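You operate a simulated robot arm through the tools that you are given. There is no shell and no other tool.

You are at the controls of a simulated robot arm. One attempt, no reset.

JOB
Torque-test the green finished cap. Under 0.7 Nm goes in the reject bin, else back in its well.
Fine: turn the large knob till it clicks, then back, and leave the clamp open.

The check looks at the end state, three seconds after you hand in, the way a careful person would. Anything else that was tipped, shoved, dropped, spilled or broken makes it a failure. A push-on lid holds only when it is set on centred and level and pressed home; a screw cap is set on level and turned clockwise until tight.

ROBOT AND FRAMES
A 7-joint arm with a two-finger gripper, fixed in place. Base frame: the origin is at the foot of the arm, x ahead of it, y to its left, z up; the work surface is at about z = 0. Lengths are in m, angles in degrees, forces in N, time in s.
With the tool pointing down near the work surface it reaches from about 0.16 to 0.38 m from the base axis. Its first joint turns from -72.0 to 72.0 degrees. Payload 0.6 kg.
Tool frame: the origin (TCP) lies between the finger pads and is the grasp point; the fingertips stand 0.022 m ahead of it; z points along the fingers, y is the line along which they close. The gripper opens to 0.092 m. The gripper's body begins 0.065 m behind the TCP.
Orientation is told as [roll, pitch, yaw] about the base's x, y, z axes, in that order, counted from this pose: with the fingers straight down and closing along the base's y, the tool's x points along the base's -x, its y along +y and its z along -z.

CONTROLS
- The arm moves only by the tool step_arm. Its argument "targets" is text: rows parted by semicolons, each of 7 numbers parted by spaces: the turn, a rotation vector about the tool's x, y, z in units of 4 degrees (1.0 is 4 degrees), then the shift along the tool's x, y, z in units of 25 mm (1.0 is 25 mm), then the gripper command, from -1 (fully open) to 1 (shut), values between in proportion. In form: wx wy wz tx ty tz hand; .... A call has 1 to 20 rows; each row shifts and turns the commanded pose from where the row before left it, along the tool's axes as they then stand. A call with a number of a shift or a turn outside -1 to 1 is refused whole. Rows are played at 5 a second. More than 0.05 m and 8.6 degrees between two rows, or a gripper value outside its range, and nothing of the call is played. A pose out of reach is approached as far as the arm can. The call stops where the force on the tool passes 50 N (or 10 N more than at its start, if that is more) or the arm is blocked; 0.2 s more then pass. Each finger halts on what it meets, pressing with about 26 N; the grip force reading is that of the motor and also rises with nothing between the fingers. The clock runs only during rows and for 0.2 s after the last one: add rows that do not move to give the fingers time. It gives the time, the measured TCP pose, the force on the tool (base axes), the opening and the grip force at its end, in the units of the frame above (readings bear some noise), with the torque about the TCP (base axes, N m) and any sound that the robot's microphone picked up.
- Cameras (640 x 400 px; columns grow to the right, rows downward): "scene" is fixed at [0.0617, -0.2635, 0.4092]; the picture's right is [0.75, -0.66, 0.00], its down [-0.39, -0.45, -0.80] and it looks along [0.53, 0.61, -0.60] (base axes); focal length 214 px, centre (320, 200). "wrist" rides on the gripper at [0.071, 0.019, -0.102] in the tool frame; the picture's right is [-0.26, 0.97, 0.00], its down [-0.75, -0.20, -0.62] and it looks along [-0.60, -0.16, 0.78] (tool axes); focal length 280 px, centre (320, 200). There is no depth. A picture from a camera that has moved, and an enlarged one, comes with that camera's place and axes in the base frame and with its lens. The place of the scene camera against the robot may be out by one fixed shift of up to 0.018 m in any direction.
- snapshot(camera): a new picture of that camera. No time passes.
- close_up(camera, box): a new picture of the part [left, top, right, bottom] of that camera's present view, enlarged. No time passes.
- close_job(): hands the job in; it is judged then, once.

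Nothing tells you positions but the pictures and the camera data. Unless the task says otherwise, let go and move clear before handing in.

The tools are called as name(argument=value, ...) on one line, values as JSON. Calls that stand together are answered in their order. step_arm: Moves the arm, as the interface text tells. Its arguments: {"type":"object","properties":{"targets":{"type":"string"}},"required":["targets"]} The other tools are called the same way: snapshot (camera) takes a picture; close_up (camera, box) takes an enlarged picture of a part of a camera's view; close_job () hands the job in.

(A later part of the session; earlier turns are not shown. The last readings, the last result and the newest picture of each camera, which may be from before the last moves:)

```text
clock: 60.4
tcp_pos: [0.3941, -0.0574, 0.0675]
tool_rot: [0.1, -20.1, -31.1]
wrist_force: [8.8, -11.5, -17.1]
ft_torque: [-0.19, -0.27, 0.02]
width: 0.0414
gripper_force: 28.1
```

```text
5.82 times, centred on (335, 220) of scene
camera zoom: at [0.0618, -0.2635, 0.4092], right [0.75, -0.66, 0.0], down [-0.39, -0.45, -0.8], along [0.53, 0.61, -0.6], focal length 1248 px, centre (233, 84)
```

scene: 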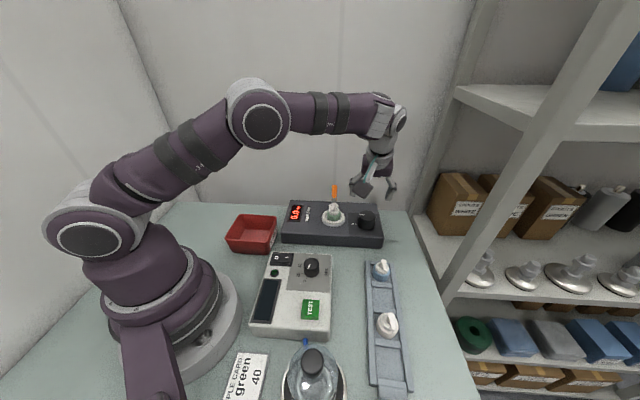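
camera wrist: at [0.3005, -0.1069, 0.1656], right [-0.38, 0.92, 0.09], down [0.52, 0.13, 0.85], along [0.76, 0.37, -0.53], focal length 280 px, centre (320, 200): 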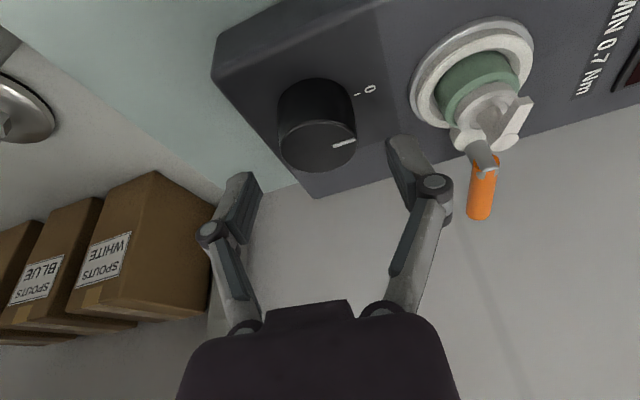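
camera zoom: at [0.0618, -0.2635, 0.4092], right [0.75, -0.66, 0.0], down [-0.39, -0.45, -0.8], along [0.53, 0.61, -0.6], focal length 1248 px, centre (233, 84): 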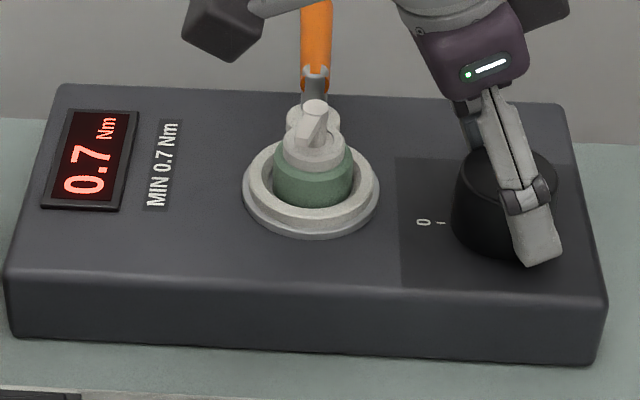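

step_arm(targets="0.344 0 0.939 0 0 0 1;0 0 0 0 0 0 1")

close_up(camera="scene", box=[280, 190, 390, 250])

snapshot(camera="wrist")

```text
clock: 61.0
tcp_pos: [0.3943, -0.0552, 0.0678]
tool_rot: [-0.1, -19.8, -35.0]
wrist_force: [-12.6, 0.0, 6.3]
ft_torque: [-0.06, 0.44, 0.0]
width: 0.0411
gripper_force: 28.3
```

```text
5.82 times, centred on (335, 220) of scene
camera zoom: at [0.0617, -0.2635, 0.4092], right [0.75, -0.66, 0.0], down [-0.39, -0.45, -0.8], along [0.53, 0.61, -0.6], focal length 1248 px, centre (233, 84)
```

zoom: 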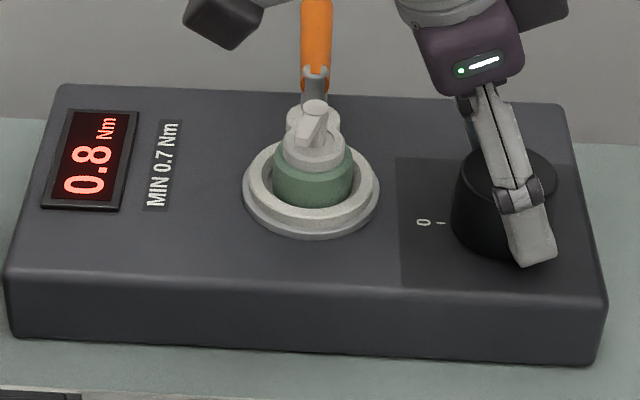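

```text
taken
camera wrist: at [0.3235, 0.0167, 0.1386], right [0.76, 0.65, 0.09], down [0.29, -0.45, 0.84], along [0.59, -0.61, -0.53], focal length 280 px, centre (320, 200)
```

wrist: 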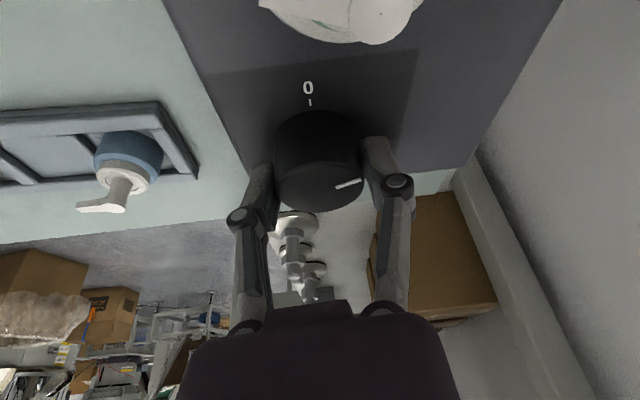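

0.8 Nm, no click yet, clearance to the pump is fine. Continuing.

step_arm(targets="0.344 0 0.939 0 0 0 1;0 0 0 0 0 0 1")

close_up(camera="scene", box=[280, 190, 390, 250])

```text
clock: 61.6
tcp_pos: [0.3955, -0.0572, 0.0663]
tool_rot: [0.0, -20.0, -39.0]
wrist_force: [3.2, 0.1, -15.2]
ft_torque: [0.31, 0.2, 0.02]
width: 0.0413
gripper_force: 28.2
```

```text
5.82 times, centred on (335, 220) of scene
camera zoom: at [0.0618, -0.2635, 0.4092], right [0.75, -0.66, 0.0], down [-0.39, -0.45, -0.8], along [0.53, 0.61, -0.6], focal length 1248 px, centre (233, 84)
```

zoom: 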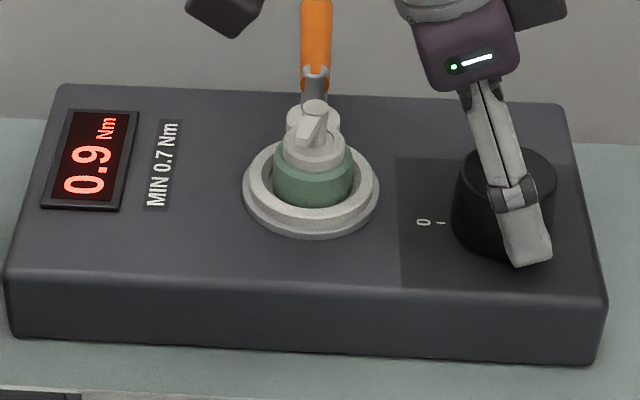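

0.9 Nm, no click yet. Continuing.

step_arm(targets="0.344 0 0.939 0 0 0 1;0 0 0 0 0 0 1")

close_up(camera="scene", box=[280, 190, 390, 250])

```text
clock: 62.2
tcp_pos: [0.3948, -0.0564, 0.0675]
tool_rot: [0.0, -20.0, -43.1]
wrist_force: [7.9, 3.0, -22.6]
ft_torque: [0.02, -0.06, 0.0]
width: 0.0412
gripper_force: 28.3
```

```text
5.82 times, centred on (335, 220) of scene
camera zoom: at [0.0618, -0.2635, 0.4092], right [0.75, -0.66, 0.0], down [-0.39, -0.45, -0.8], along [0.53, 0.61, -0.6], focal length 1248 px, centre (233, 84)
```

zoom: 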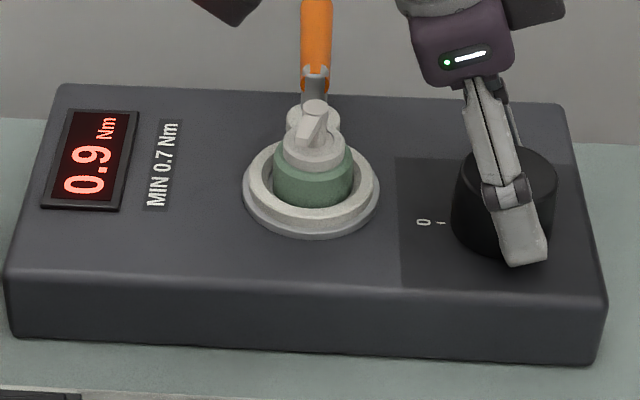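

step_arm(targets="0 0 0 0.005 0 0.015 1;0.344 0 0.939 0 0 0 1;0 0 0 0 0 0 1")

close_up(camera="scene", box=[280, 190, 390, 250])

```text
clock: 63.0
tcp_pos: [0.3935, -0.0565, 0.068]
tool_rot: [0.0, -20.1, -47.0]
wrist_force: [12.2, 4.8, -22.2]
ft_torque: [0.01, -0.18, -0.01]
width: 0.0411
gripper_force: 27.9
```

```text
5.82 times, centred on (335, 220) of scene
camera zoom: at [0.0618, -0.2635, 0.4092], right [0.75, -0.66, 0.0], down [-0.39, -0.45, -0.8], along [0.53, 0.61, -0.6], focal length 1248 px, centre (233, 84)
```

zoom: 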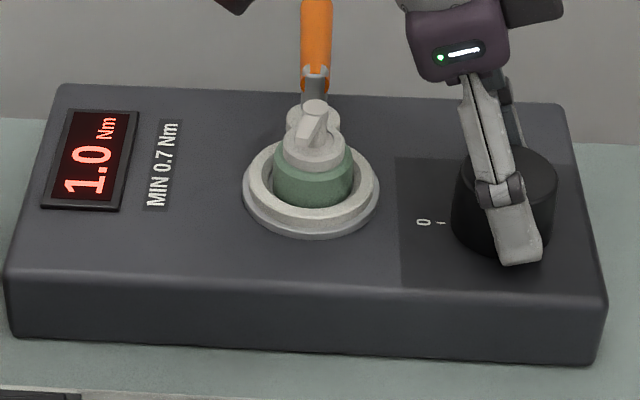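

1.0 Nm and no click reported yet. Continuing.

step_arm(targets="0.344 0 0.939 0 0 0.005 1;0 0 0 0 0 0 1")

close_up(camera="scene", box=[280, 190, 390, 250])

```text
clock: 63.6
tcp_pos: [0.3949, -0.0563, 0.0674]
tool_rot: [0.0, -20.1, -51.1]
wrist_force: [8.4, 7.5, -7.0]
ft_torque: [0.69, 0.22, -0.03]
width: 0.0414
gripper_force: 28.3
```

```text
5.82 times, centred on (335, 220) of scene
camera zoom: at [0.0617, -0.2635, 0.4092], right [0.75, -0.66, 0.0], down [-0.39, -0.45, -0.8], along [0.53, 0.61, -0.6], focal length 1248 px, centre (233, 84)
```

zoom: 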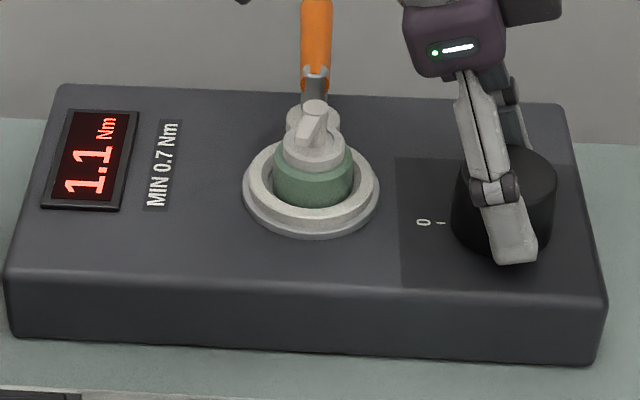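

1.1 Nm, still turning smoothly. Continuing.

step_arm(targets="0.344 0 0.939 0 0 0 1;0 0 0 0 0 0 1")

close_up(camera="scene", box=[280, 190, 390, 250])

snapshot(camera="wrist")

```text
clock: 64.2
tcp_pos: [0.3942, -0.0562, 0.0668]
tool_rot: [0.0, -20.1, -55.1]
wrist_force: [-1.3, 15.8, 11.2]
ft_torque: [0.39, 0.01, 0.01]
width: 0.041
gripper_force: 28.0
```

```text
5.82 times, centred on (335, 220) of scene
camera zoom: at [0.0617, -0.2635, 0.4092], right [0.75, -0.66, 0.0], down [-0.39, -0.45, -0.8], along [0.53, 0.61, -0.6], focal length 1248 px, centre (233, 84)
```

zoom: 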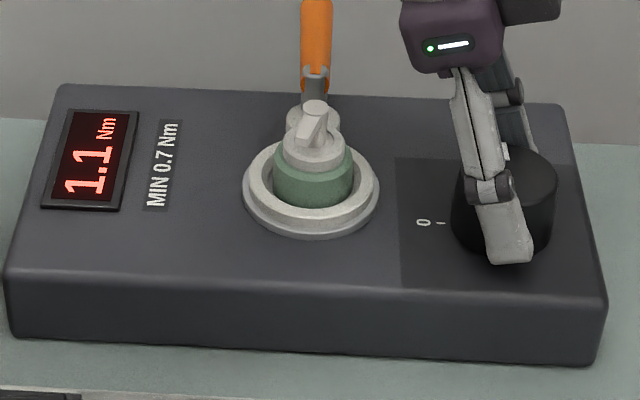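

```text
taken
camera wrist: at [0.3531, 0.0372, 0.139], right [0.93, 0.35, 0.09], down [0.11, -0.52, 0.85], along [0.34, -0.78, -0.53], focal length 280 px, centre (320, 200)
```

wrist: 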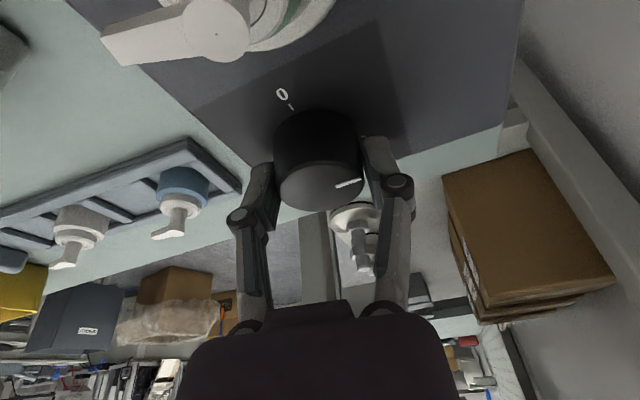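

step_arm(targets="0.344 0 0.939 0 0.01 0 1;0 0 0 0 0 0 1")

close_up(camera="scene", box=[270, 150, 410, 250])

```text
clock: 64.8
tcp_pos: [0.3961, -0.0569, 0.0681]
tool_rot: [0.0, -20.0, -59.1]
wrist_force: [14.4, 17.1, -0.2]
ft_torque: [0.74, -0.11, -0.01]
width: 0.0413
gripper_force: 28.1
```

```text
4.00 times, centred on (340, 200) of scene
camera zoom: at [0.0617, -0.2635, 0.4092], right [0.75, -0.66, 0.0], down [-0.39, -0.45, -0.8], along [0.53, 0.61, -0.6], focal length 858 px, centre (240, 200)
```

zoom: 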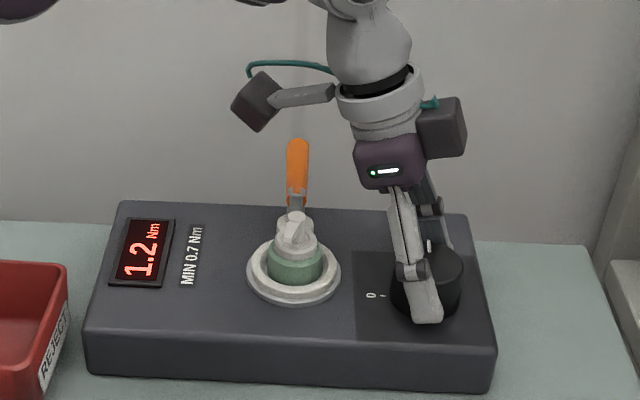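

1.2 Nm. Correcting the side load and continuing.

step_arm(targets="0 0 0 0 0.025 0 1;0.344 0 0.939 0 0.01 0 1;0 0 0 0 0 0 1")

close_up(camera="scene", box=[270, 150, 410, 250])

```text
clock: 65.6
tcp_pos: [0.395, -0.0576, 0.0678]
tool_rot: [-0.1, -20.1, -63.1]
wrist_force: [1.3, 14.7, 7.5]
ft_torque: [0.08, -0.09, 0.05]
width: 0.0409
gripper_force: 27.9
```

```text
4.00 times, centred on (340, 200) of scene
camera zoom: at [0.0617, -0.2635, 0.4092], right [0.75, -0.66, 0.0], down [-0.39, -0.45, -0.8], along [0.53, 0.61, -0.6], focal length 858 px, centre (240, 200)
```

zoom: 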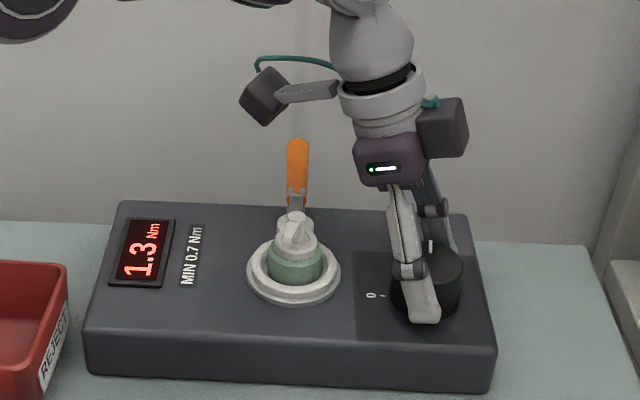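

step_arm(targets="0.344 0 0.939 0 0.012 0 1;0 0 0 0 0 0 1")

close_up(camera="scene", box=[270, 150, 410, 250])

```text
clock: 66.2
tcp_pos: [0.3955, -0.0569, 0.0673]
tool_rot: [-0.2, -20.1, -67.2]
wrist_force: [-5.4, 10.3, 10.4]
ft_torque: [0.62, 0.22, -0.01]
width: 0.0412
gripper_force: 27.9
```

```text
4.00 times, centred on (340, 200) of scene
camera zoom: at [0.0617, -0.2635, 0.4092], right [0.75, -0.66, 0.0], down [-0.39, -0.45, -0.8], along [0.53, 0.61, -0.6], focal length 858 px, centre (240, 200)
```

zoom: 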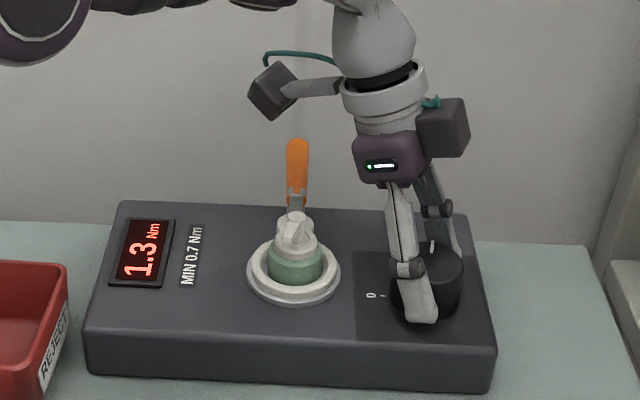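

1.3 Nm; still no click. Continuing with 4° steps; clearances look fine.

step_arm(targets="0.344 0 0.939 0 0.012 0 1;0 0 0 0 0 0 1")

step_arm(targets="0.344 0 0.939 0 0.012 0 1;0 0 0 0 0 0 1")

close_up(camera="scene", box=[270, 150, 410, 250])

snapshot(camera="wrist")

```text
clock: 66.8
tcp_pos: [0.395, -0.0574, 0.0677]
tool_rot: [-0.4, -20.3, -71.3]
wrist_force: [-16.6, -10.8, 9.8]
ft_torque: [0.15, 0.44, -0.02]
width: 0.0411
gripper_force: 28.3
```

```text
clock: 67.4
tcp_pos: [0.3962, -0.0564, 0.0659]
tool_rot: [-0.5, -20.0, -75.1]
wrist_force: [-22.9, -18.1, -4.1]
ft_torque: [0.02, 0.45, 0.04]
width: 0.0412
gripper_force: 28.4
```

```text
4.00 times, centred on (340, 200) of scene
camera zoom: at [0.0617, -0.2635, 0.4092], right [0.75, -0.66, 0.0], down [-0.39, -0.45, -0.8], along [0.53, 0.61, -0.6], focal length 858 px, centre (240, 200)
```

zoom: 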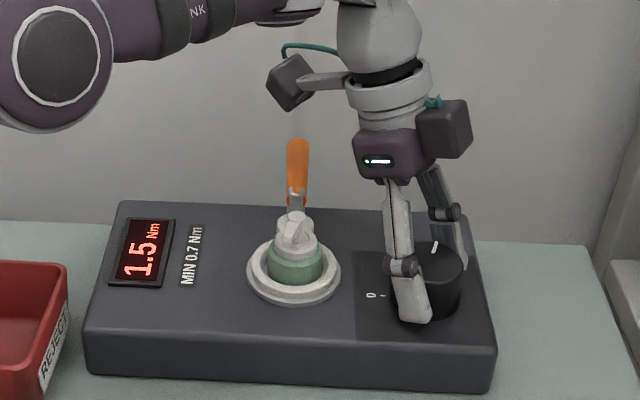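

```text
taken
camera wrist: at [0.3894, 0.0452, 0.1372], right [1.0, 0.01, 0.08], down [-0.07, -0.53, 0.85], along [0.05, -0.85, -0.52], focal length 280 px, centre (320, 200)
```

wrist: 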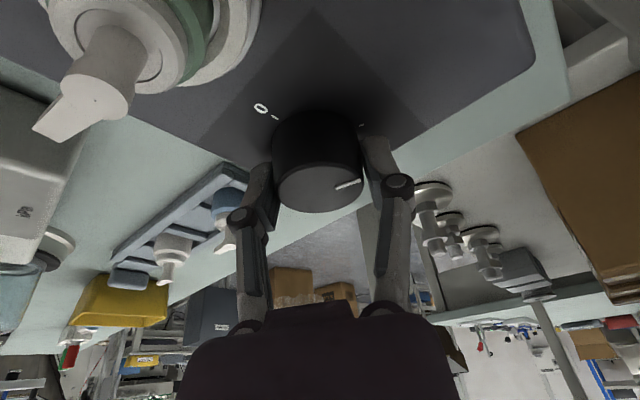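

1.5 Nm at about 112°, and there's a second tick on the panel at roughly 116° from 0, so the click should be close. Correcting the side load and continuing.

step_arm(targets="0 0 0 -0.01 -0.03 0.004 1;0.344 0 0.939 0 0 0 1;0 0 0 0 0 0 1")

close_up(camera="scene", box=[270, 150, 410, 250])

```text
clock: 68.2
tcp_pos: [0.3953, -0.0558, 0.0671]
tool_rot: [0.2, -20.2, -78.8]
wrist_force: [14.8, -7.7, -19.7]
ft_torque: [-0.08, -0.14, 0.04]
width: 0.0411
gripper_force: 28.4
```

```text
4.00 times, centred on (340, 200) of scene
camera zoom: at [0.0618, -0.2635, 0.4092], right [0.75, -0.66, 0.0], down [-0.39, -0.45, -0.8], along [0.53, 0.61, -0.6], focal length 858 px, centre (240, 200)
```

zoom: 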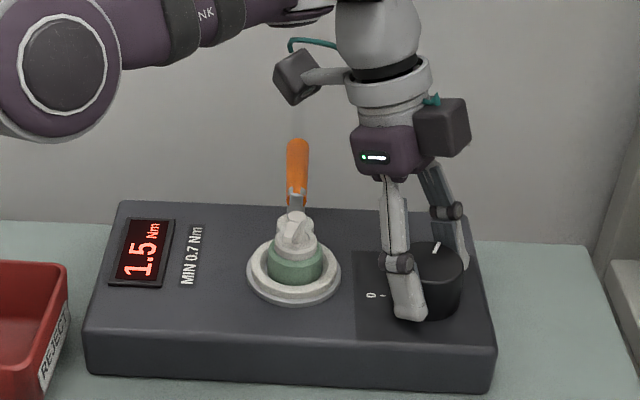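

step_arm(targets="0.344 0 0.939 0 0.006 0 1;0 0 0 0 0 0 1;0 0 0 0 0 0 1")

close_up(camera="scene", box=[270, 150, 410, 250])

close_up(camera="wrist", box=[220, 80, 420, 230])

```text
clock: 68.6
tcp_pos: [0.3946, -0.0559, 0.0684]
tool_rot: [0.9, -20.2, -81.2]
wrist_force: [8.1, -1.4, -5.6]
ft_torque: [0.0, 0.25, 0.02]
width: 0.0411
gripper_force: 28.4
out of reach, approached as far as the arm can: row 1
stopped in row 1: the force on the tool passed its limit at 58 N (the readings are from after the stop); the commanded pose is now the measured one
```

```text
4.00 times, centred on (340, 200) of scene
camera zoom: at [0.0617, -0.2635, 0.4092], right [0.75, -0.66, 0.0], down [-0.39, -0.45, -0.8], along [0.53, 0.61, -0.6], focal length 858 px, centre (240, 200)
```

zoom: 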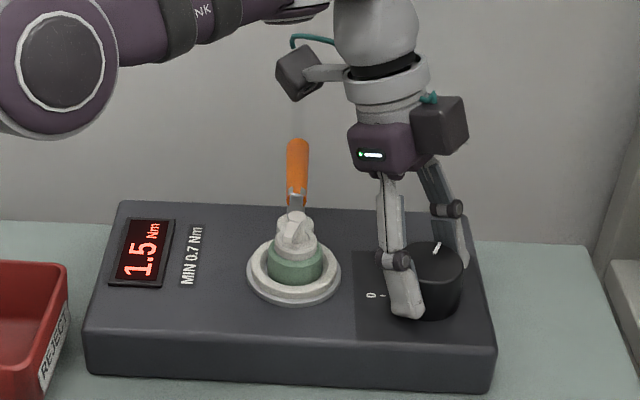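

```text
2.67 times, centred on (320, 155) of wrist
camera zoom: at [0.3973, 0.0473, 0.1399], right [0.99, -0.09, 0.11], down [-0.14, -0.52, 0.84], along [-0.02, -0.85, -0.53], focal length 748 px, centre (320, 320)
```

zoom: 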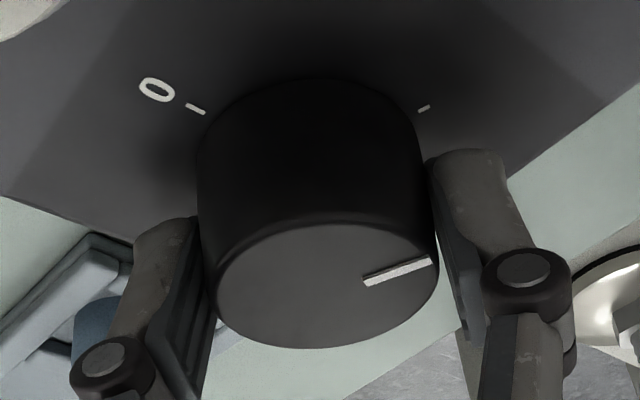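

The arm hit its reach limit at about 118° of turn, 1.5 Nm, with no click yet; the mark is right near the second tick. I'll loosen the grip to see whether the knob holds its place, so I can regrip with more turning range.

step_arm(targets="0 0 0 0 0 0 0.1;0 0 0 0 0 0 -0.05;0 0 0 0 0 0 -0.2;0 0 0 0 0 0 -0.2")

close_up(camera="scene", box=[270, 150, 410, 250])

close_up(camera="wrist", box=[220, 80, 420, 230])

```text
clock: 69.6
tcp_pos: [0.3944, -0.0559, 0.0679]
tool_rot: [1.0, -20.2, -81.1]
wrist_force: [-0.2, -0.2, -0.3]
ft_torque: [0.01, -0.04, 0.02]
width: 0.0551
gripper_force: 0.1
```

```text
4.00 times, centred on (340, 200) of scene
camera zoom: at [0.0617, -0.2635, 0.4092], right [0.75, -0.66, 0.0], down [-0.39, -0.45, -0.8], along [0.53, 0.61, -0.6], focal length 858 px, centre (240, 200)
```

zoom: 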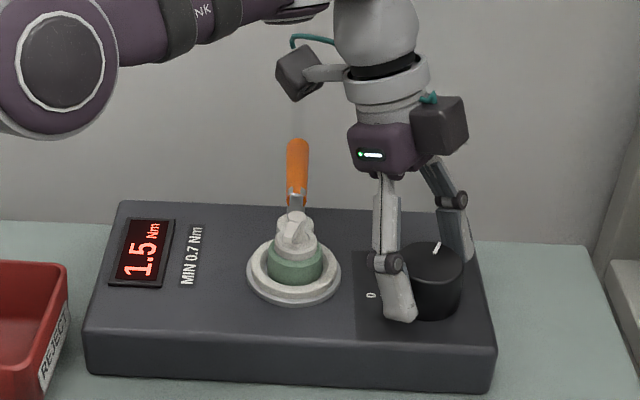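

```text
2.67 times, centred on (320, 155) of wrist
camera zoom: at [0.3972, 0.0473, 0.1399], right [0.99, -0.09, 0.1], down [-0.14, -0.52, 0.84], along [-0.02, -0.85, -0.53], focal length 748 px, centre (320, 320)
```

zoom: 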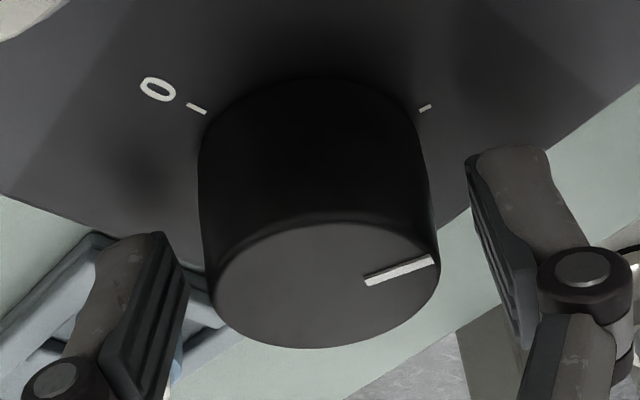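

The knob holds its position when released, so I can ratchet. I'll rotate the open fingers back counter-clockwise around the knob by 100°, then regrip.

step_arm(targets="0.25 0 0 0 0 0 -0.25;-0.344 0 -0.939 0 0 0 -0.25;-0.344 0 -0.939 0 0 0 -0.25;-0.344 0 -0.939 0 0 0 -0.25;-0.344 0 -0.939 0 0 0 -0.25;-0.344 0 -0.939 0 0 0 -0.25;-0.344 0 -0.939 0 0 0 -0.25;-0.344 0 -0.939 0 0 0 -0.25;-0.344 0 -0.939 0 0 0 -0.25;-0.344 0 -0.939 0 0 0 -0.25;-0.344 0 -0.939 0 0 0 -0.25;-0.344 0 -0.939 0 0 0 -0.25;-0.344 0 -0.939 0 0 0 -0.25;0 0 0 0 0 0 -0.25")

close_up(camera="wrist", box=[200, 60, 440, 240])

```text
clock: 72.6
tcp_pos: [0.3943, -0.056, 0.0691]
tool_rot: [-0.2, -20.0, -33.1]
wrist_force: [-0.2, -0.2, 0.0]
ft_torque: [-0.01, 0.01, 0.02]
width: 0.0572
gripper_force: 0.0
```

```text
2.22 times, centred on (320, 150) of wrist
camera zoom: at [0.3206, 0.0157, 0.1402], right [0.73, 0.67, 0.09], down [0.3, -0.44, 0.85], along [0.61, -0.59, -0.53], focal length 623 px, centre (320, 311)
```

zoom: 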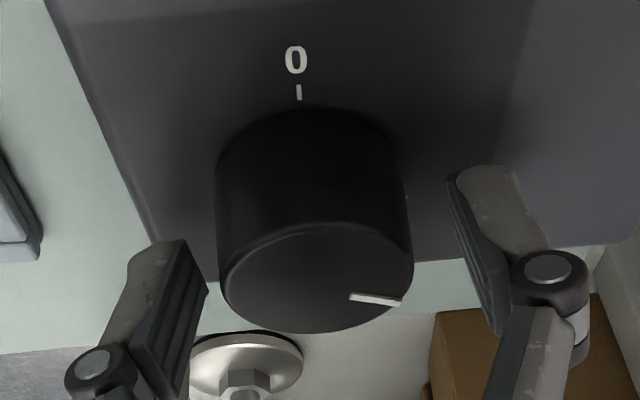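

step_arm(targets="-0.344 0 -0.939 0 0 0 -0.25;-0.344 0 -0.939 0 0 0 -0.25;-0.344 0 -0.939 0 0 0 -0.25;-0.344 0 -0.939 0 0 0 -0.25;-0.344 0 -0.939 0 0 0 -0.25;-0.344 0 -0.939 0 0 0 -0.25;-0.344 0 -0.939 0 0 0 -0.25;-0.344 0 -0.939 0 0 0 -0.25;-0.344 0 -0.939 0 0 0 -0.25;-0.344 0 -0.939 0 0 0 -0.25;-0.344 0 -0.939 0 0 0 -0.25;-0.344 0 -0.939 0 0 0 -0.25;0 0 0 0 0 0 -0.25")

close_up(camera="wrist", box=[200, 60, 440, 240])

close_up(camera="scene", box=[270, 150, 410, 250])

```text
clock: 75.4
tcp_pos: [0.3942, -0.0553, 0.0681]
tool_rot: [-0.1, -20.1, 14.9]
wrist_force: [0.0, -0.3, 0.5]
ft_torque: [0.03, -0.01, -0.01]
width: 0.0576
gripper_force: 0.1
```

```text
2.22 times, centred on (320, 150) of wrist
camera zoom: at [0.2923, -0.0635, 0.1399], right [-0.01, 1.0, 0.09], down [0.53, -0.07, 0.85], along [0.85, 0.06, -0.53], focal length 623 px, centre (320, 311)
```

zoom: 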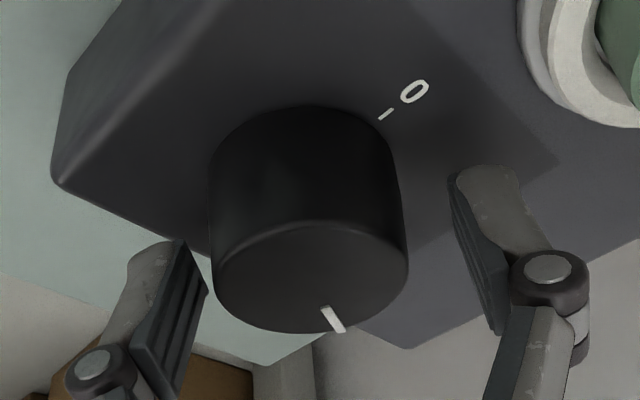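

```text
4.00 times, centred on (340, 200) of scene
camera zoom: at [0.0617, -0.2635, 0.4092], right [0.75, -0.66, 0.0], down [-0.39, -0.45, -0.8], along [0.53, 0.61, -0.6], focal length 858 px, centre (240, 200)
```

zoom: 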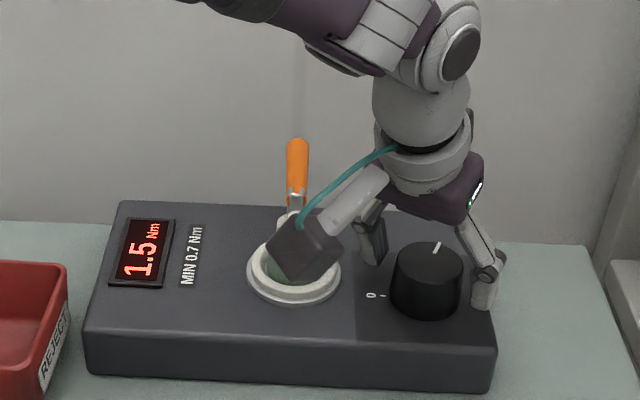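

The knob is about 1.8 mm left of the tool's mid-plane. I'll correct, regrip and resume turning clockwise.

step_arm(targets="0 0 0 0 -0.07 0 -0.25;0 0 0 0 0 0 0;0 0 0 0 0 0 0.1;0 0 0 0 0 0 0.3;0 0 0 0 0 0 1;0 0 0 0 0 0 1;0 0 0 0 0 0 1")

```text
clock: 77.0
tcp_pos: [0.3959, -0.0574, 0.0689]
tool_rot: [-0.1, -20.1, 14.8]
wrist_force: [-1.0, -1.3, 1.8]
ft_torque: [-0.02, 0.02, 0.01]
width: 0.0414
gripper_force: 28.0
```

Balanced grip. Turning clockwise again, 4° at a time.

step_arm(targets="0.344 0 0.939 0 0 0 1;0 0 0 0 0 0 1")

close_up(camera="scene", box=[270, 150, 410, 250])

close_up(camera="wrist", box=[200, 60, 440, 240])

```text
clock: 77.6
tcp_pos: [0.3949, -0.0573, 0.0691]
tool_rot: [-0.1, -20.0, 10.7]
wrist_force: [-0.6, -7.0, 3.2]
ft_torque: [-0.09, 0.58, -0.03]
width: 0.0414
gripper_force: 27.5
```

```text
4.00 times, centred on (340, 200) of scene
camera zoom: at [0.0617, -0.2635, 0.4092], right [0.75, -0.66, 0.0], down [-0.39, -0.45, -0.8], along [0.53, 0.61, -0.6], focal length 858 px, centre (240, 200)
```

zoom: 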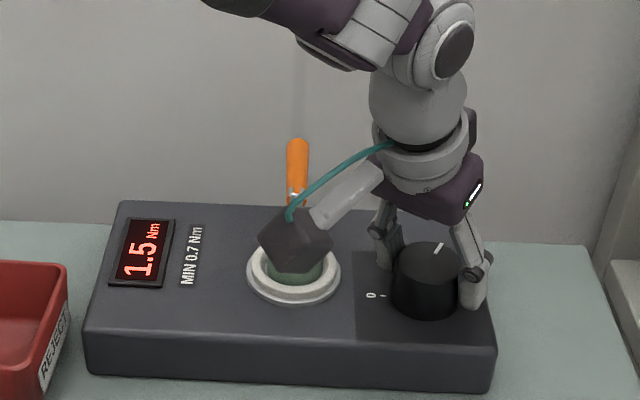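

```text
2.22 times, centred on (320, 150) of wrist
camera zoom: at [0.2927, -0.0576, 0.14], right [0.06, 0.99, 0.09], down [0.52, -0.11, 0.85], along [0.85, -0.01, -0.53], focal length 623 px, centre (320, 311)
```

zoom: 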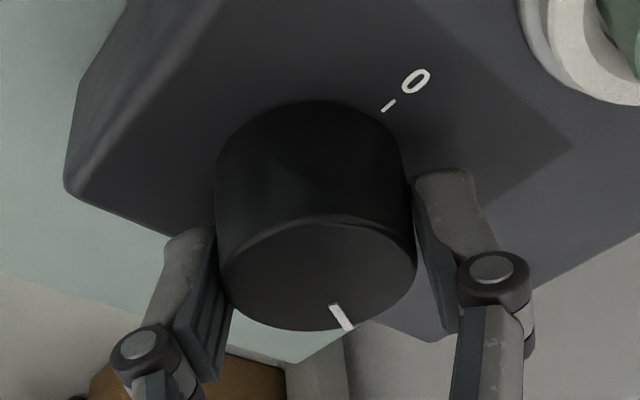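

step_arm(targets="0.344 0 0.939 0 0 0 1;0 0 0 0 0 0 1")

close_up(camera="scene", box=[270, 150, 410, 250])

close_up(camera="wrist", box=[200, 60, 440, 240])

```text
clock: 78.2
tcp_pos: [0.3945, -0.0577, 0.0691]
tool_rot: [-0.1, -20.1, 6.8]
wrist_force: [15.7, -11.7, -12.9]
ft_torque: [-0.23, -0.41, -0.01]
width: 0.0418
gripper_force: 27.8
```

```text
4.00 times, centred on (340, 200) of scene
camera zoom: at [0.0618, -0.2635, 0.4092], right [0.75, -0.66, 0.0], down [-0.39, -0.45, -0.8], along [0.53, 0.61, -0.6], focal length 858 px, centre (240, 200)
```

zoom: 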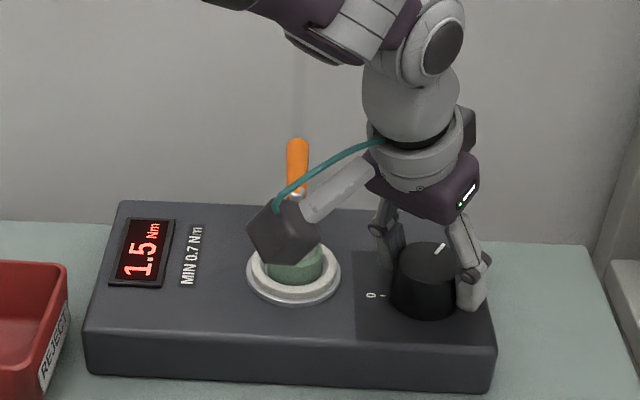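

```text
2.22 times, centred on (320, 150) of wrist
camera zoom: at [0.2927, -0.0503, 0.1399], right [0.13, 0.99, 0.09], down [0.51, -0.14, 0.85], along [0.85, -0.07, -0.53], focal length 623 px, centre (320, 311)
```

zoom: 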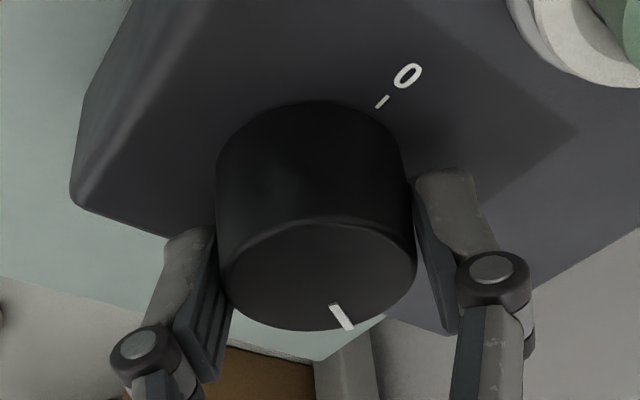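

The knob is still turning with the gripper; reading stays 1.5. Continuing for the click.

step_arm(targets="0.344 0 0.939 0 -0.015 0 1;0 0 0 0 0 0 1")

step_arm(targets="0.344 0 0.939 0 0 0 1;0 0 0 0 0 0 1")

close_up(camera="scene", box=[270, 150, 410, 250])

close_up(camera="wrist", box=[200, 60, 440, 240])

```text
clock: 78.8
tcp_pos: [0.3958, -0.0575, 0.0687]
tool_rot: [-0.1, -20.0, 2.8]
wrist_force: [11.4, -12.7, -9.5]
ft_torque: [-0.4, -0.37, 0.0]
width: 0.0414
gripper_force: 28.3
```

```text
clock: 79.4
tcp_pos: [0.395, -0.0583, 0.0688]
tool_rot: [-0.1, -20.0, -1.2]
wrist_force: [0.4, -9.6, 10.3]
ft_torque: [-0.1, 0.4, 0.02]
width: 0.0417
gripper_force: 27.9
```

```text
4.00 times, centred on (340, 200) of scene
camera zoom: at [0.0617, -0.2635, 0.4092], right [0.75, -0.66, 0.0], down [-0.39, -0.45, -0.8], along [0.53, 0.61, -0.6], focal length 858 px, centre (240, 200)
```

zoom: 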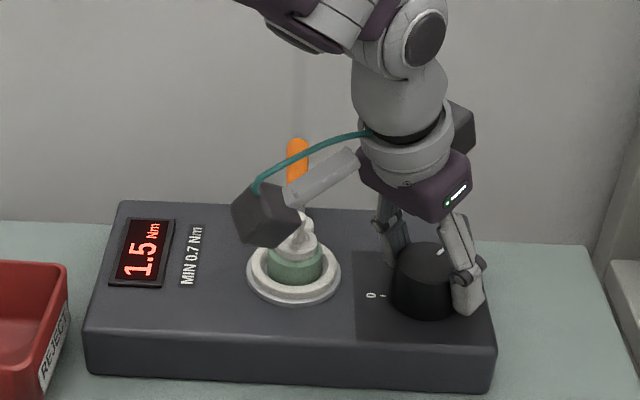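

```text
2.22 times, centred on (320, 150) of wrist
camera zoom: at [0.2946, -0.0361, 0.1401], right [0.27, 0.96, 0.09], down [0.49, -0.21, 0.85], along [0.83, -0.18, -0.53], focal length 623 px, centre (320, 311)
```

zoom: 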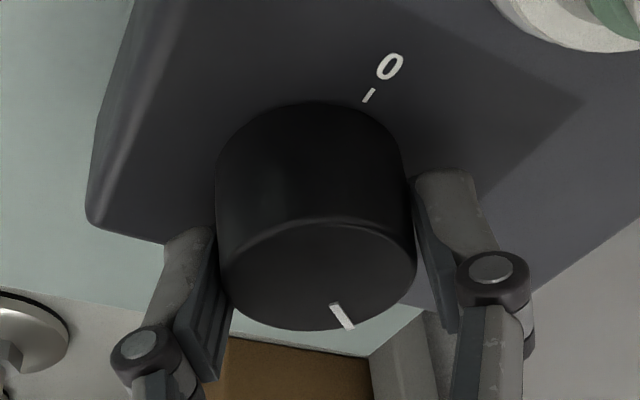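

No stop and no click yet. I'll keep turning in 8° steps.

step_arm(targets="0.344 0 0.939 0 0 0 1;0.344 0 0.939 0 0 0 1;0 0 0 0 0 0 1")

step_arm(targets="0.344 0 0.939 0 0 0 1;0.344 0 0.939 0 0 0 1;0 0 0 0 0 0 1")

close_up(camera="scene", box=[270, 150, 410, 250])

close_up(camera="wrist", box=[200, 60, 440, 240])

```text
clock: 80.2
tcp_pos: [0.3953, -0.0564, 0.068]
tool_rot: [-0.1, -20.0, -9.3]
wrist_force: [3.0, -13.3, -1.6]
ft_torque: [-0.27, -0.3, 0.19]
width: 0.041
gripper_force: 28.0
```

```text
clock: 81.0
tcp_pos: [0.395, -0.0577, 0.0702]
tool_rot: [-0.1, -20.1, -17.3]
wrist_force: [0.6, -5.9, 3.4]
ft_torque: [-0.29, -0.06, 0.6]
width: 0.0418
gripper_force: 28.5
```

```text
4.00 times, centred on (340, 200) of scene
camera zoom: at [0.0617, -0.2635, 0.4092], right [0.75, -0.66, 0.0], down [-0.39, -0.45, -0.8], along [0.53, 0.61, -0.6], focal length 858 px, centre (240, 200)
```

zoom: 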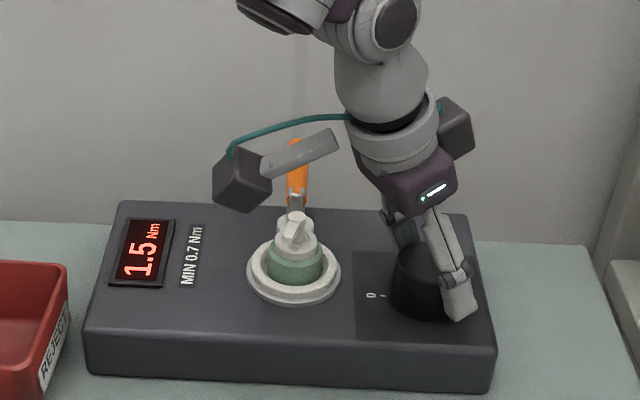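

```text
2.22 times, centred on (320, 150) of wrist
camera zoom: at [0.3047, -0.0092, 0.1397], right [0.52, 0.85, 0.09], down [0.41, -0.34, 0.85], along [0.75, -0.4, -0.53], focal length 623 px, centre (320, 311)
```

zoom: 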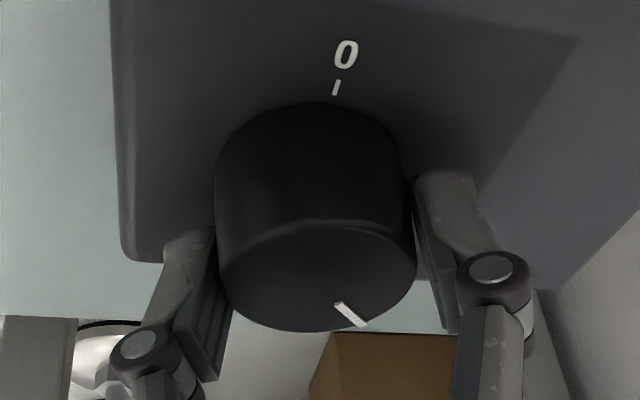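

The knob now resists: about 0.6 Nm of wrist torque, and the mark has slipped a little in the fingers, so this is a stop. The display holds 1.5 Nm, but no click has been reported. I'll press once more gently to see whether it clicks over.

step_arm(targets="0.172 0 0.47 0 0 0 1;0 0 0 0 0 0 1;0 0 0 0 0 0 1")

close_up(camera="scene", box=[270, 150, 410, 250])

close_up(camera="wrist", box=[200, 60, 440, 240])

```text
clock: 81.8
tcp_pos: [0.3955, -0.0576, 0.0685]
tool_rot: [-0.1, -20.1, -19.1]
wrist_force: [5.8, 0.1, -2.7]
ft_torque: [-0.02, -0.25, 0.55]
width: 0.0418
gripper_force: 27.8
```

```text
4.00 times, centred on (340, 200) of scene
camera zoom: at [0.0617, -0.2635, 0.4092], right [0.75, -0.66, 0.0], down [-0.39, -0.45, -0.8], along [0.53, 0.61, -0.6], focal length 858 px, centre (240, 200)
```

zoom: 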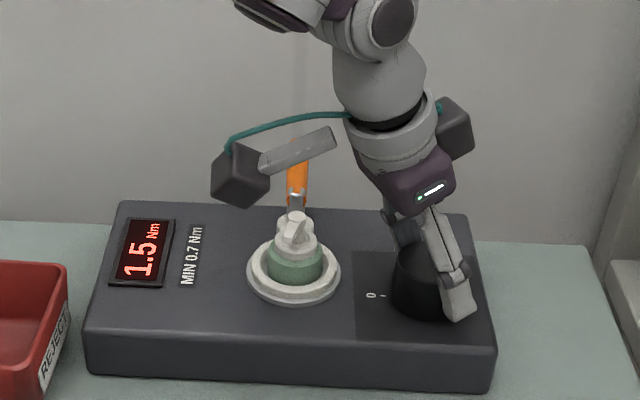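

```text
2.22 times, centred on (320, 150) of wrist
camera zoom: at [0.3063, -0.0062, 0.1397], right [0.55, 0.83, 0.09], down [0.4, -0.35, 0.85], along [0.73, -0.43, -0.53], focal length 623 px, centre (320, 311)
```

zoom: 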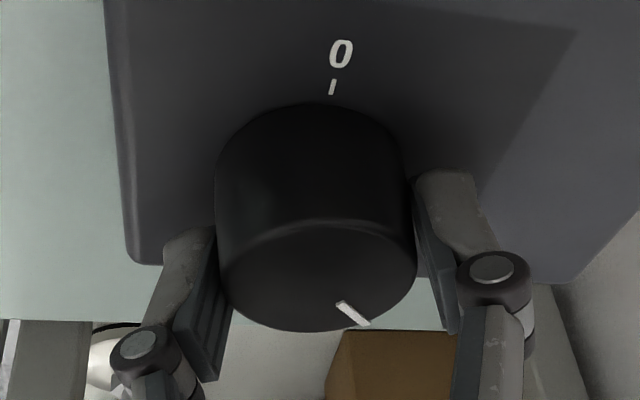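

No click at the stop; the display holds 1.5 Nm. I'll turn the knob back counter-clockwise part-way and see how the display behaves.

step_arm(targets="-0.344 0 -0.939 0 0 0 1;-0.344 0 -0.939 0 0 0 1;-0.344 0 -0.939 0 0 0 1;0 0 0 0 0 0 1")

step_arm(targets="-0.344 0 -0.939 0 0 0 1;-0.344 0 -0.939 0 0 0 1;-0.344 0 -0.939 0 0 0 1;0 0 0 0 0 0 1")

close_up(camera="scene", box=[270, 150, 410, 250])

close_up(camera="wrist", box=[200, 60, 440, 240])

```text
clock: 82.8
tcp_pos: [0.3955, -0.057, 0.0687]
tool_rot: [-0.1, -20.1, -7.1]
wrist_force: [-4.9, 7.0, 12.2]
ft_torque: [0.24, 0.03, 0.03]
width: 0.0416
gripper_force: 28.5
```

```text
clock: 83.8
tcp_pos: [0.3951, -0.057, 0.0686]
tool_rot: [0.1, -20.0, 4.8]
wrist_force: [-2.2, 9.7, 4.4]
ft_torque: [0.29, -0.23, -0.03]
width: 0.0413
gripper_force: 27.9
```

```text
4.00 times, centred on (340, 200) of scene
camera zoom: at [0.0617, -0.2635, 0.4092], right [0.75, -0.66, 0.0], down [-0.39, -0.45, -0.8], along [0.53, 0.61, -0.6], focal length 858 px, centre (240, 200)
```

zoom: 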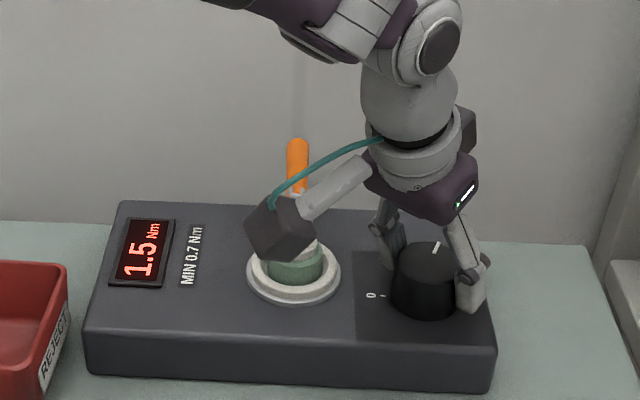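

```text
2.22 times, centred on (320, 150) of wrist
camera zoom: at [0.2933, -0.0472, 0.1397], right [0.16, 0.98, 0.09], down [0.51, -0.16, 0.85], along [0.84, -0.09, -0.53], focal length 623 px, centre (320, 311)
```

zoom: 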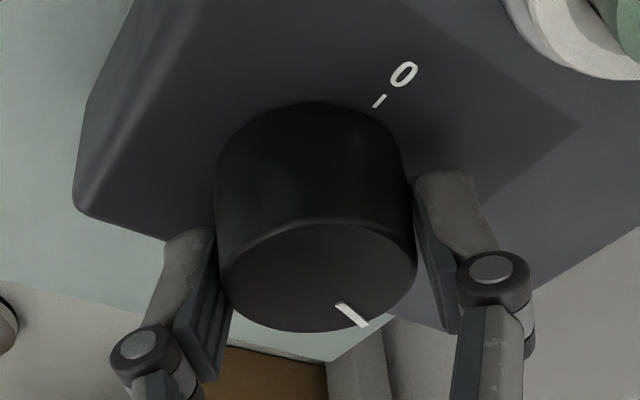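

step_arm(targets="-0.344 0 -0.939 0 0.01 0 1;-0.344 0 -0.939 0 0 0 1;-0.344 0 -0.939 0 0 0 1;0 0 0 0 0 0 1")

step_arm(targets="-0.344 0 -0.939 0 0 0 1;-0.344 0 -0.939 0 0 0 1;-0.344 0 -0.939 0 0 0 1;0 0 0 0 0 0 1")

close_up(camera="scene", box=[270, 150, 410, 250])

close_up(camera="wrist", box=[200, 60, 440, 240])

```text
clock: 84.8
tcp_pos: [0.3954, -0.058, 0.0682]
tool_rot: [0.0, -19.9, 16.9]
wrist_force: [7.5, 10.2, -20.0]
ft_torque: [0.19, -0.26, -0.03]
width: 0.0415
gripper_force: 27.7
```

```text
clock: 85.8
tcp_pos: [0.3958, -0.0574, 0.0699]
tool_rot: [-0.1, -19.9, 28.9]
wrist_force: [-5.2, 10.7, -5.3]
ft_torque: [0.12, 0.32, 0.03]
width: 0.0415
gripper_force: 27.7
```

```text
4.00 times, centred on (340, 200) of scene
camera zoom: at [0.0617, -0.2635, 0.4092], right [0.75, -0.66, 0.0], down [-0.39, -0.45, -0.8], along [0.53, 0.61, -0.6], focal length 858 px, centre (240, 200)
```

zoom: 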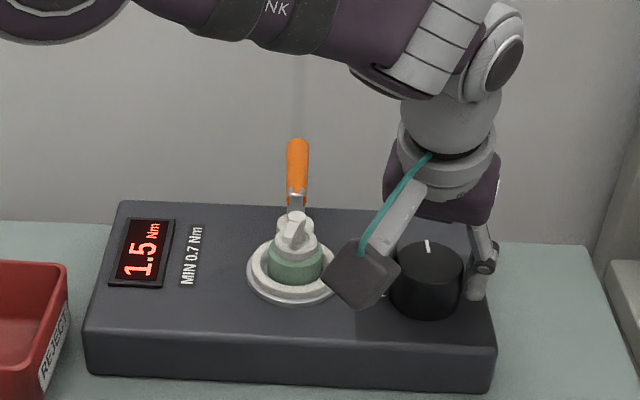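

```text
2.22 times, centred on (320, 150) of wrist
camera zoom: at [0.2978, -0.09, 0.1402], right [-0.25, 0.96, 0.09], down [0.53, 0.06, 0.84], along [0.81, 0.26, -0.53], focal length 623 px, centre (320, 311)
```

zoom: 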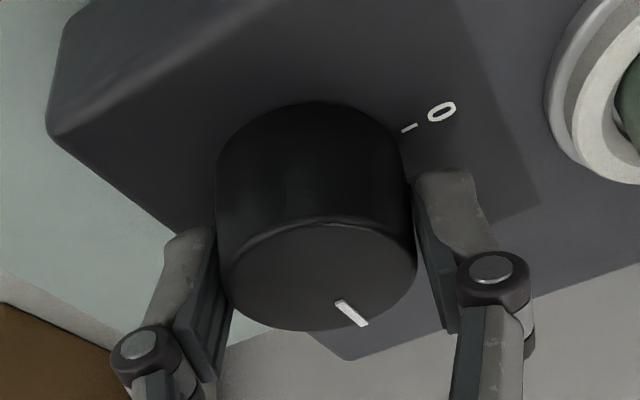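

The display holds 1.5 Nm as a latched peak while I back off. I'll keep turning the knob back toward 0, ratcheting as needed.

step_arm(targets="-0.344 0 -0.939 0 0.01 0 1;-0.344 0 -0.939 0 0.005 0 1;-0.344 0 -0.939 0 0 0 1;-0.344 0 -0.939 0 0 0 1;0 0 0 0 0 0 1")

step_arm(targets="-0.344 0 -0.939 0 0 0 1;-0.344 0 -0.939 0 0 0 1;0 0 0 0 0 0 1")

close_up(camera="scene", box=[270, 150, 410, 250])

close_up(camera="wrist", box=[200, 60, 440, 240])

```text
clock: 87.0
tcp_pos: [0.395, -0.0575, 0.0684]
tool_rot: [-0.1, -20.0, 44.8]
wrist_force: [8.2, -4.4, -9.8]
ft_torque: [-0.1, -0.21, -0.01]
width: 0.0412
gripper_force: 28.3
```

```text
clock: 87.8
tcp_pos: [0.3953, -0.0569, 0.0678]
tool_rot: [-0.1, -20.1, 52.9]
wrist_force: [-3.2, -2.1, 6.7]
ft_torque: [-0.4, 0.15, -0.01]
width: 0.0417
gripper_force: 27.9
```

```text
4.00 times, centred on (340, 200) of scene
camera zoom: at [0.0617, -0.2635, 0.4092], right [0.75, -0.66, 0.0], down [-0.39, -0.45, -0.8], along [0.53, 0.61, -0.6], focal length 858 px, centre (240, 200)
```

zoom: 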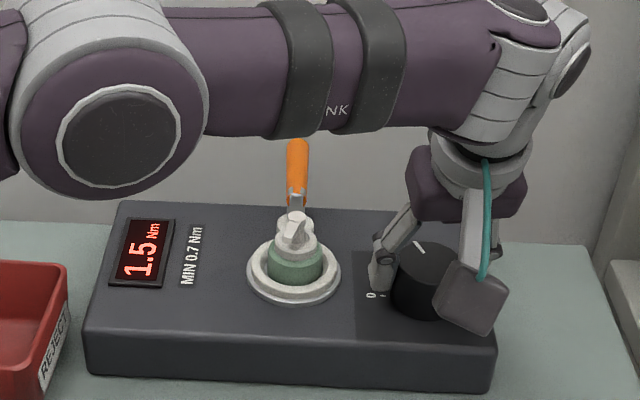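

```text
2.22 times, centred on (320, 150) of wrist
camera zoom: at [0.3194, -0.1272, 0.1403], right [-0.62, 0.78, 0.09], down [0.46, 0.27, 0.85], along [0.63, 0.57, -0.53], focal length 623 px, centre (320, 311)
```

zoom: 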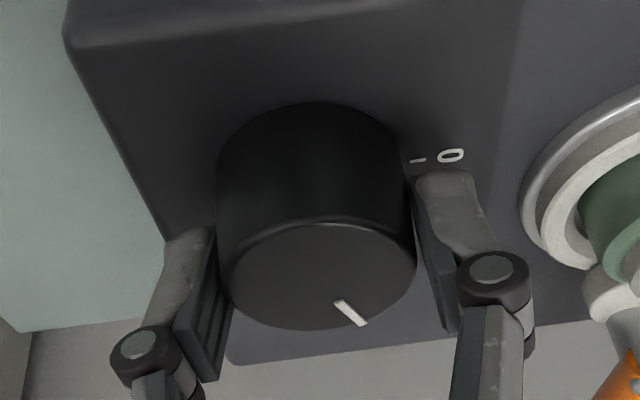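

Knob is about half-way back. I'll release, rotate the open fingers clockwise 80° around it, and regrip.

step_arm(targets="0 0 0 0 0 0 0;0 0 0 0 0 0 -0.25;0 0 0 0 0 0 -0.25;0.344 0 0.939 0 0 0 -0.25;0.344 0 0.939 0 0 0 -0.25;0.344 0 0.939 0 0 0 -0.25;0.344 0 0.939 0 0 0 -0.25;0.344 0 0.939 0 0 0 -0.25;0.344 0 0.939 0 0 0 -0.25;0.344 0 0.939 0 0 0 -0.25;0.344 0 0.939 0 0 0 -0.25;0.344 0 0.939 0 0 0 -0.25;0.344 0 0.939 0 0 0 -0.25;0.344 0 0.939 0 0 0 -0.25;0.344 0 0.939 0 0 0 -0.25;0 0 0 0 0 0 -0.25")

step_arm(targets="0.344 0 0.939 0 0 0 -0.25;0.344 0 0.939 0 0 0 -0.25;0.344 0 0.939 0 0 0 -0.25;0.344 0 0.939 0 0 0 -0.25;0.344 0 0.939 0 0 0 -0.25;0.344 0 0.939 0 0 0 -0.25;0.344 0 0.939 0 0 0 -0.25;0.344 0 0.939 0 0 0 -0.25;0 0 0 0 0 0 -0.25")

close_up(camera="wrist", box=[200, 60, 440, 240])

close_up(camera="scene", box=[270, 150, 410, 250])

```text
clock: 91.2
tcp_pos: [0.3949, -0.0566, 0.0681]
tool_rot: [-0.1, -19.9, 4.8]
wrist_force: [1.0, 0.3, -0.3]
ft_torque: [-0.03, -0.04, 0.02]
width: 0.0576
gripper_force: 0.0
```

```text
clock: 93.2
tcp_pos: [0.3949, -0.0584, 0.0689]
tool_rot: [-0.1, -20.2, -27.3]
wrist_force: [0.1, 0.3, 1.2]
ft_torque: [0.05, -0.03, 0.03]
width: 0.0572
gripper_force: 0.1
```

```text
2.22 times, centred on (320, 150) of wrist
camera zoom: at [0.314, 0.0061, 0.1398], right [0.66, 0.74, 0.09], down [0.34, -0.41, 0.85], along [0.67, -0.53, -0.53], focal length 623 px, centre (320, 311)
```

zoom: 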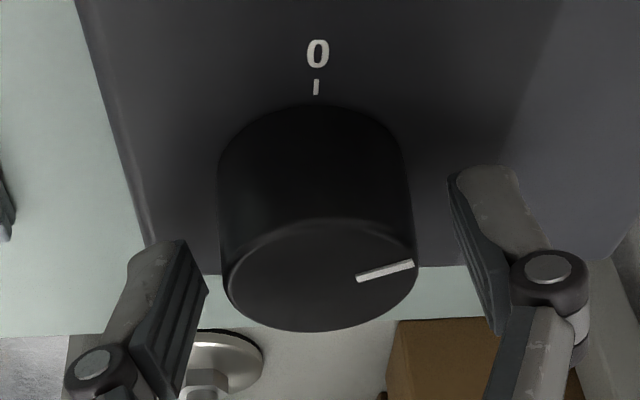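

```text
4.00 times, centred on (340, 200) of scene
camera zoom: at [0.0617, -0.2635, 0.4092], right [0.75, -0.66, 0.0], down [-0.39, -0.45, -0.8], along [0.53, 0.61, -0.6], focal length 858 px, centre (240, 200)
```

zoom: 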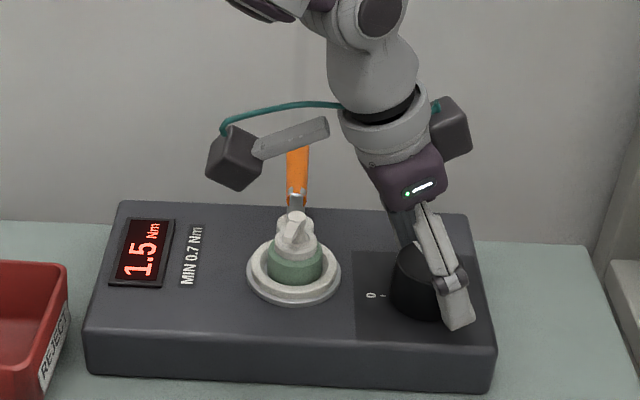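

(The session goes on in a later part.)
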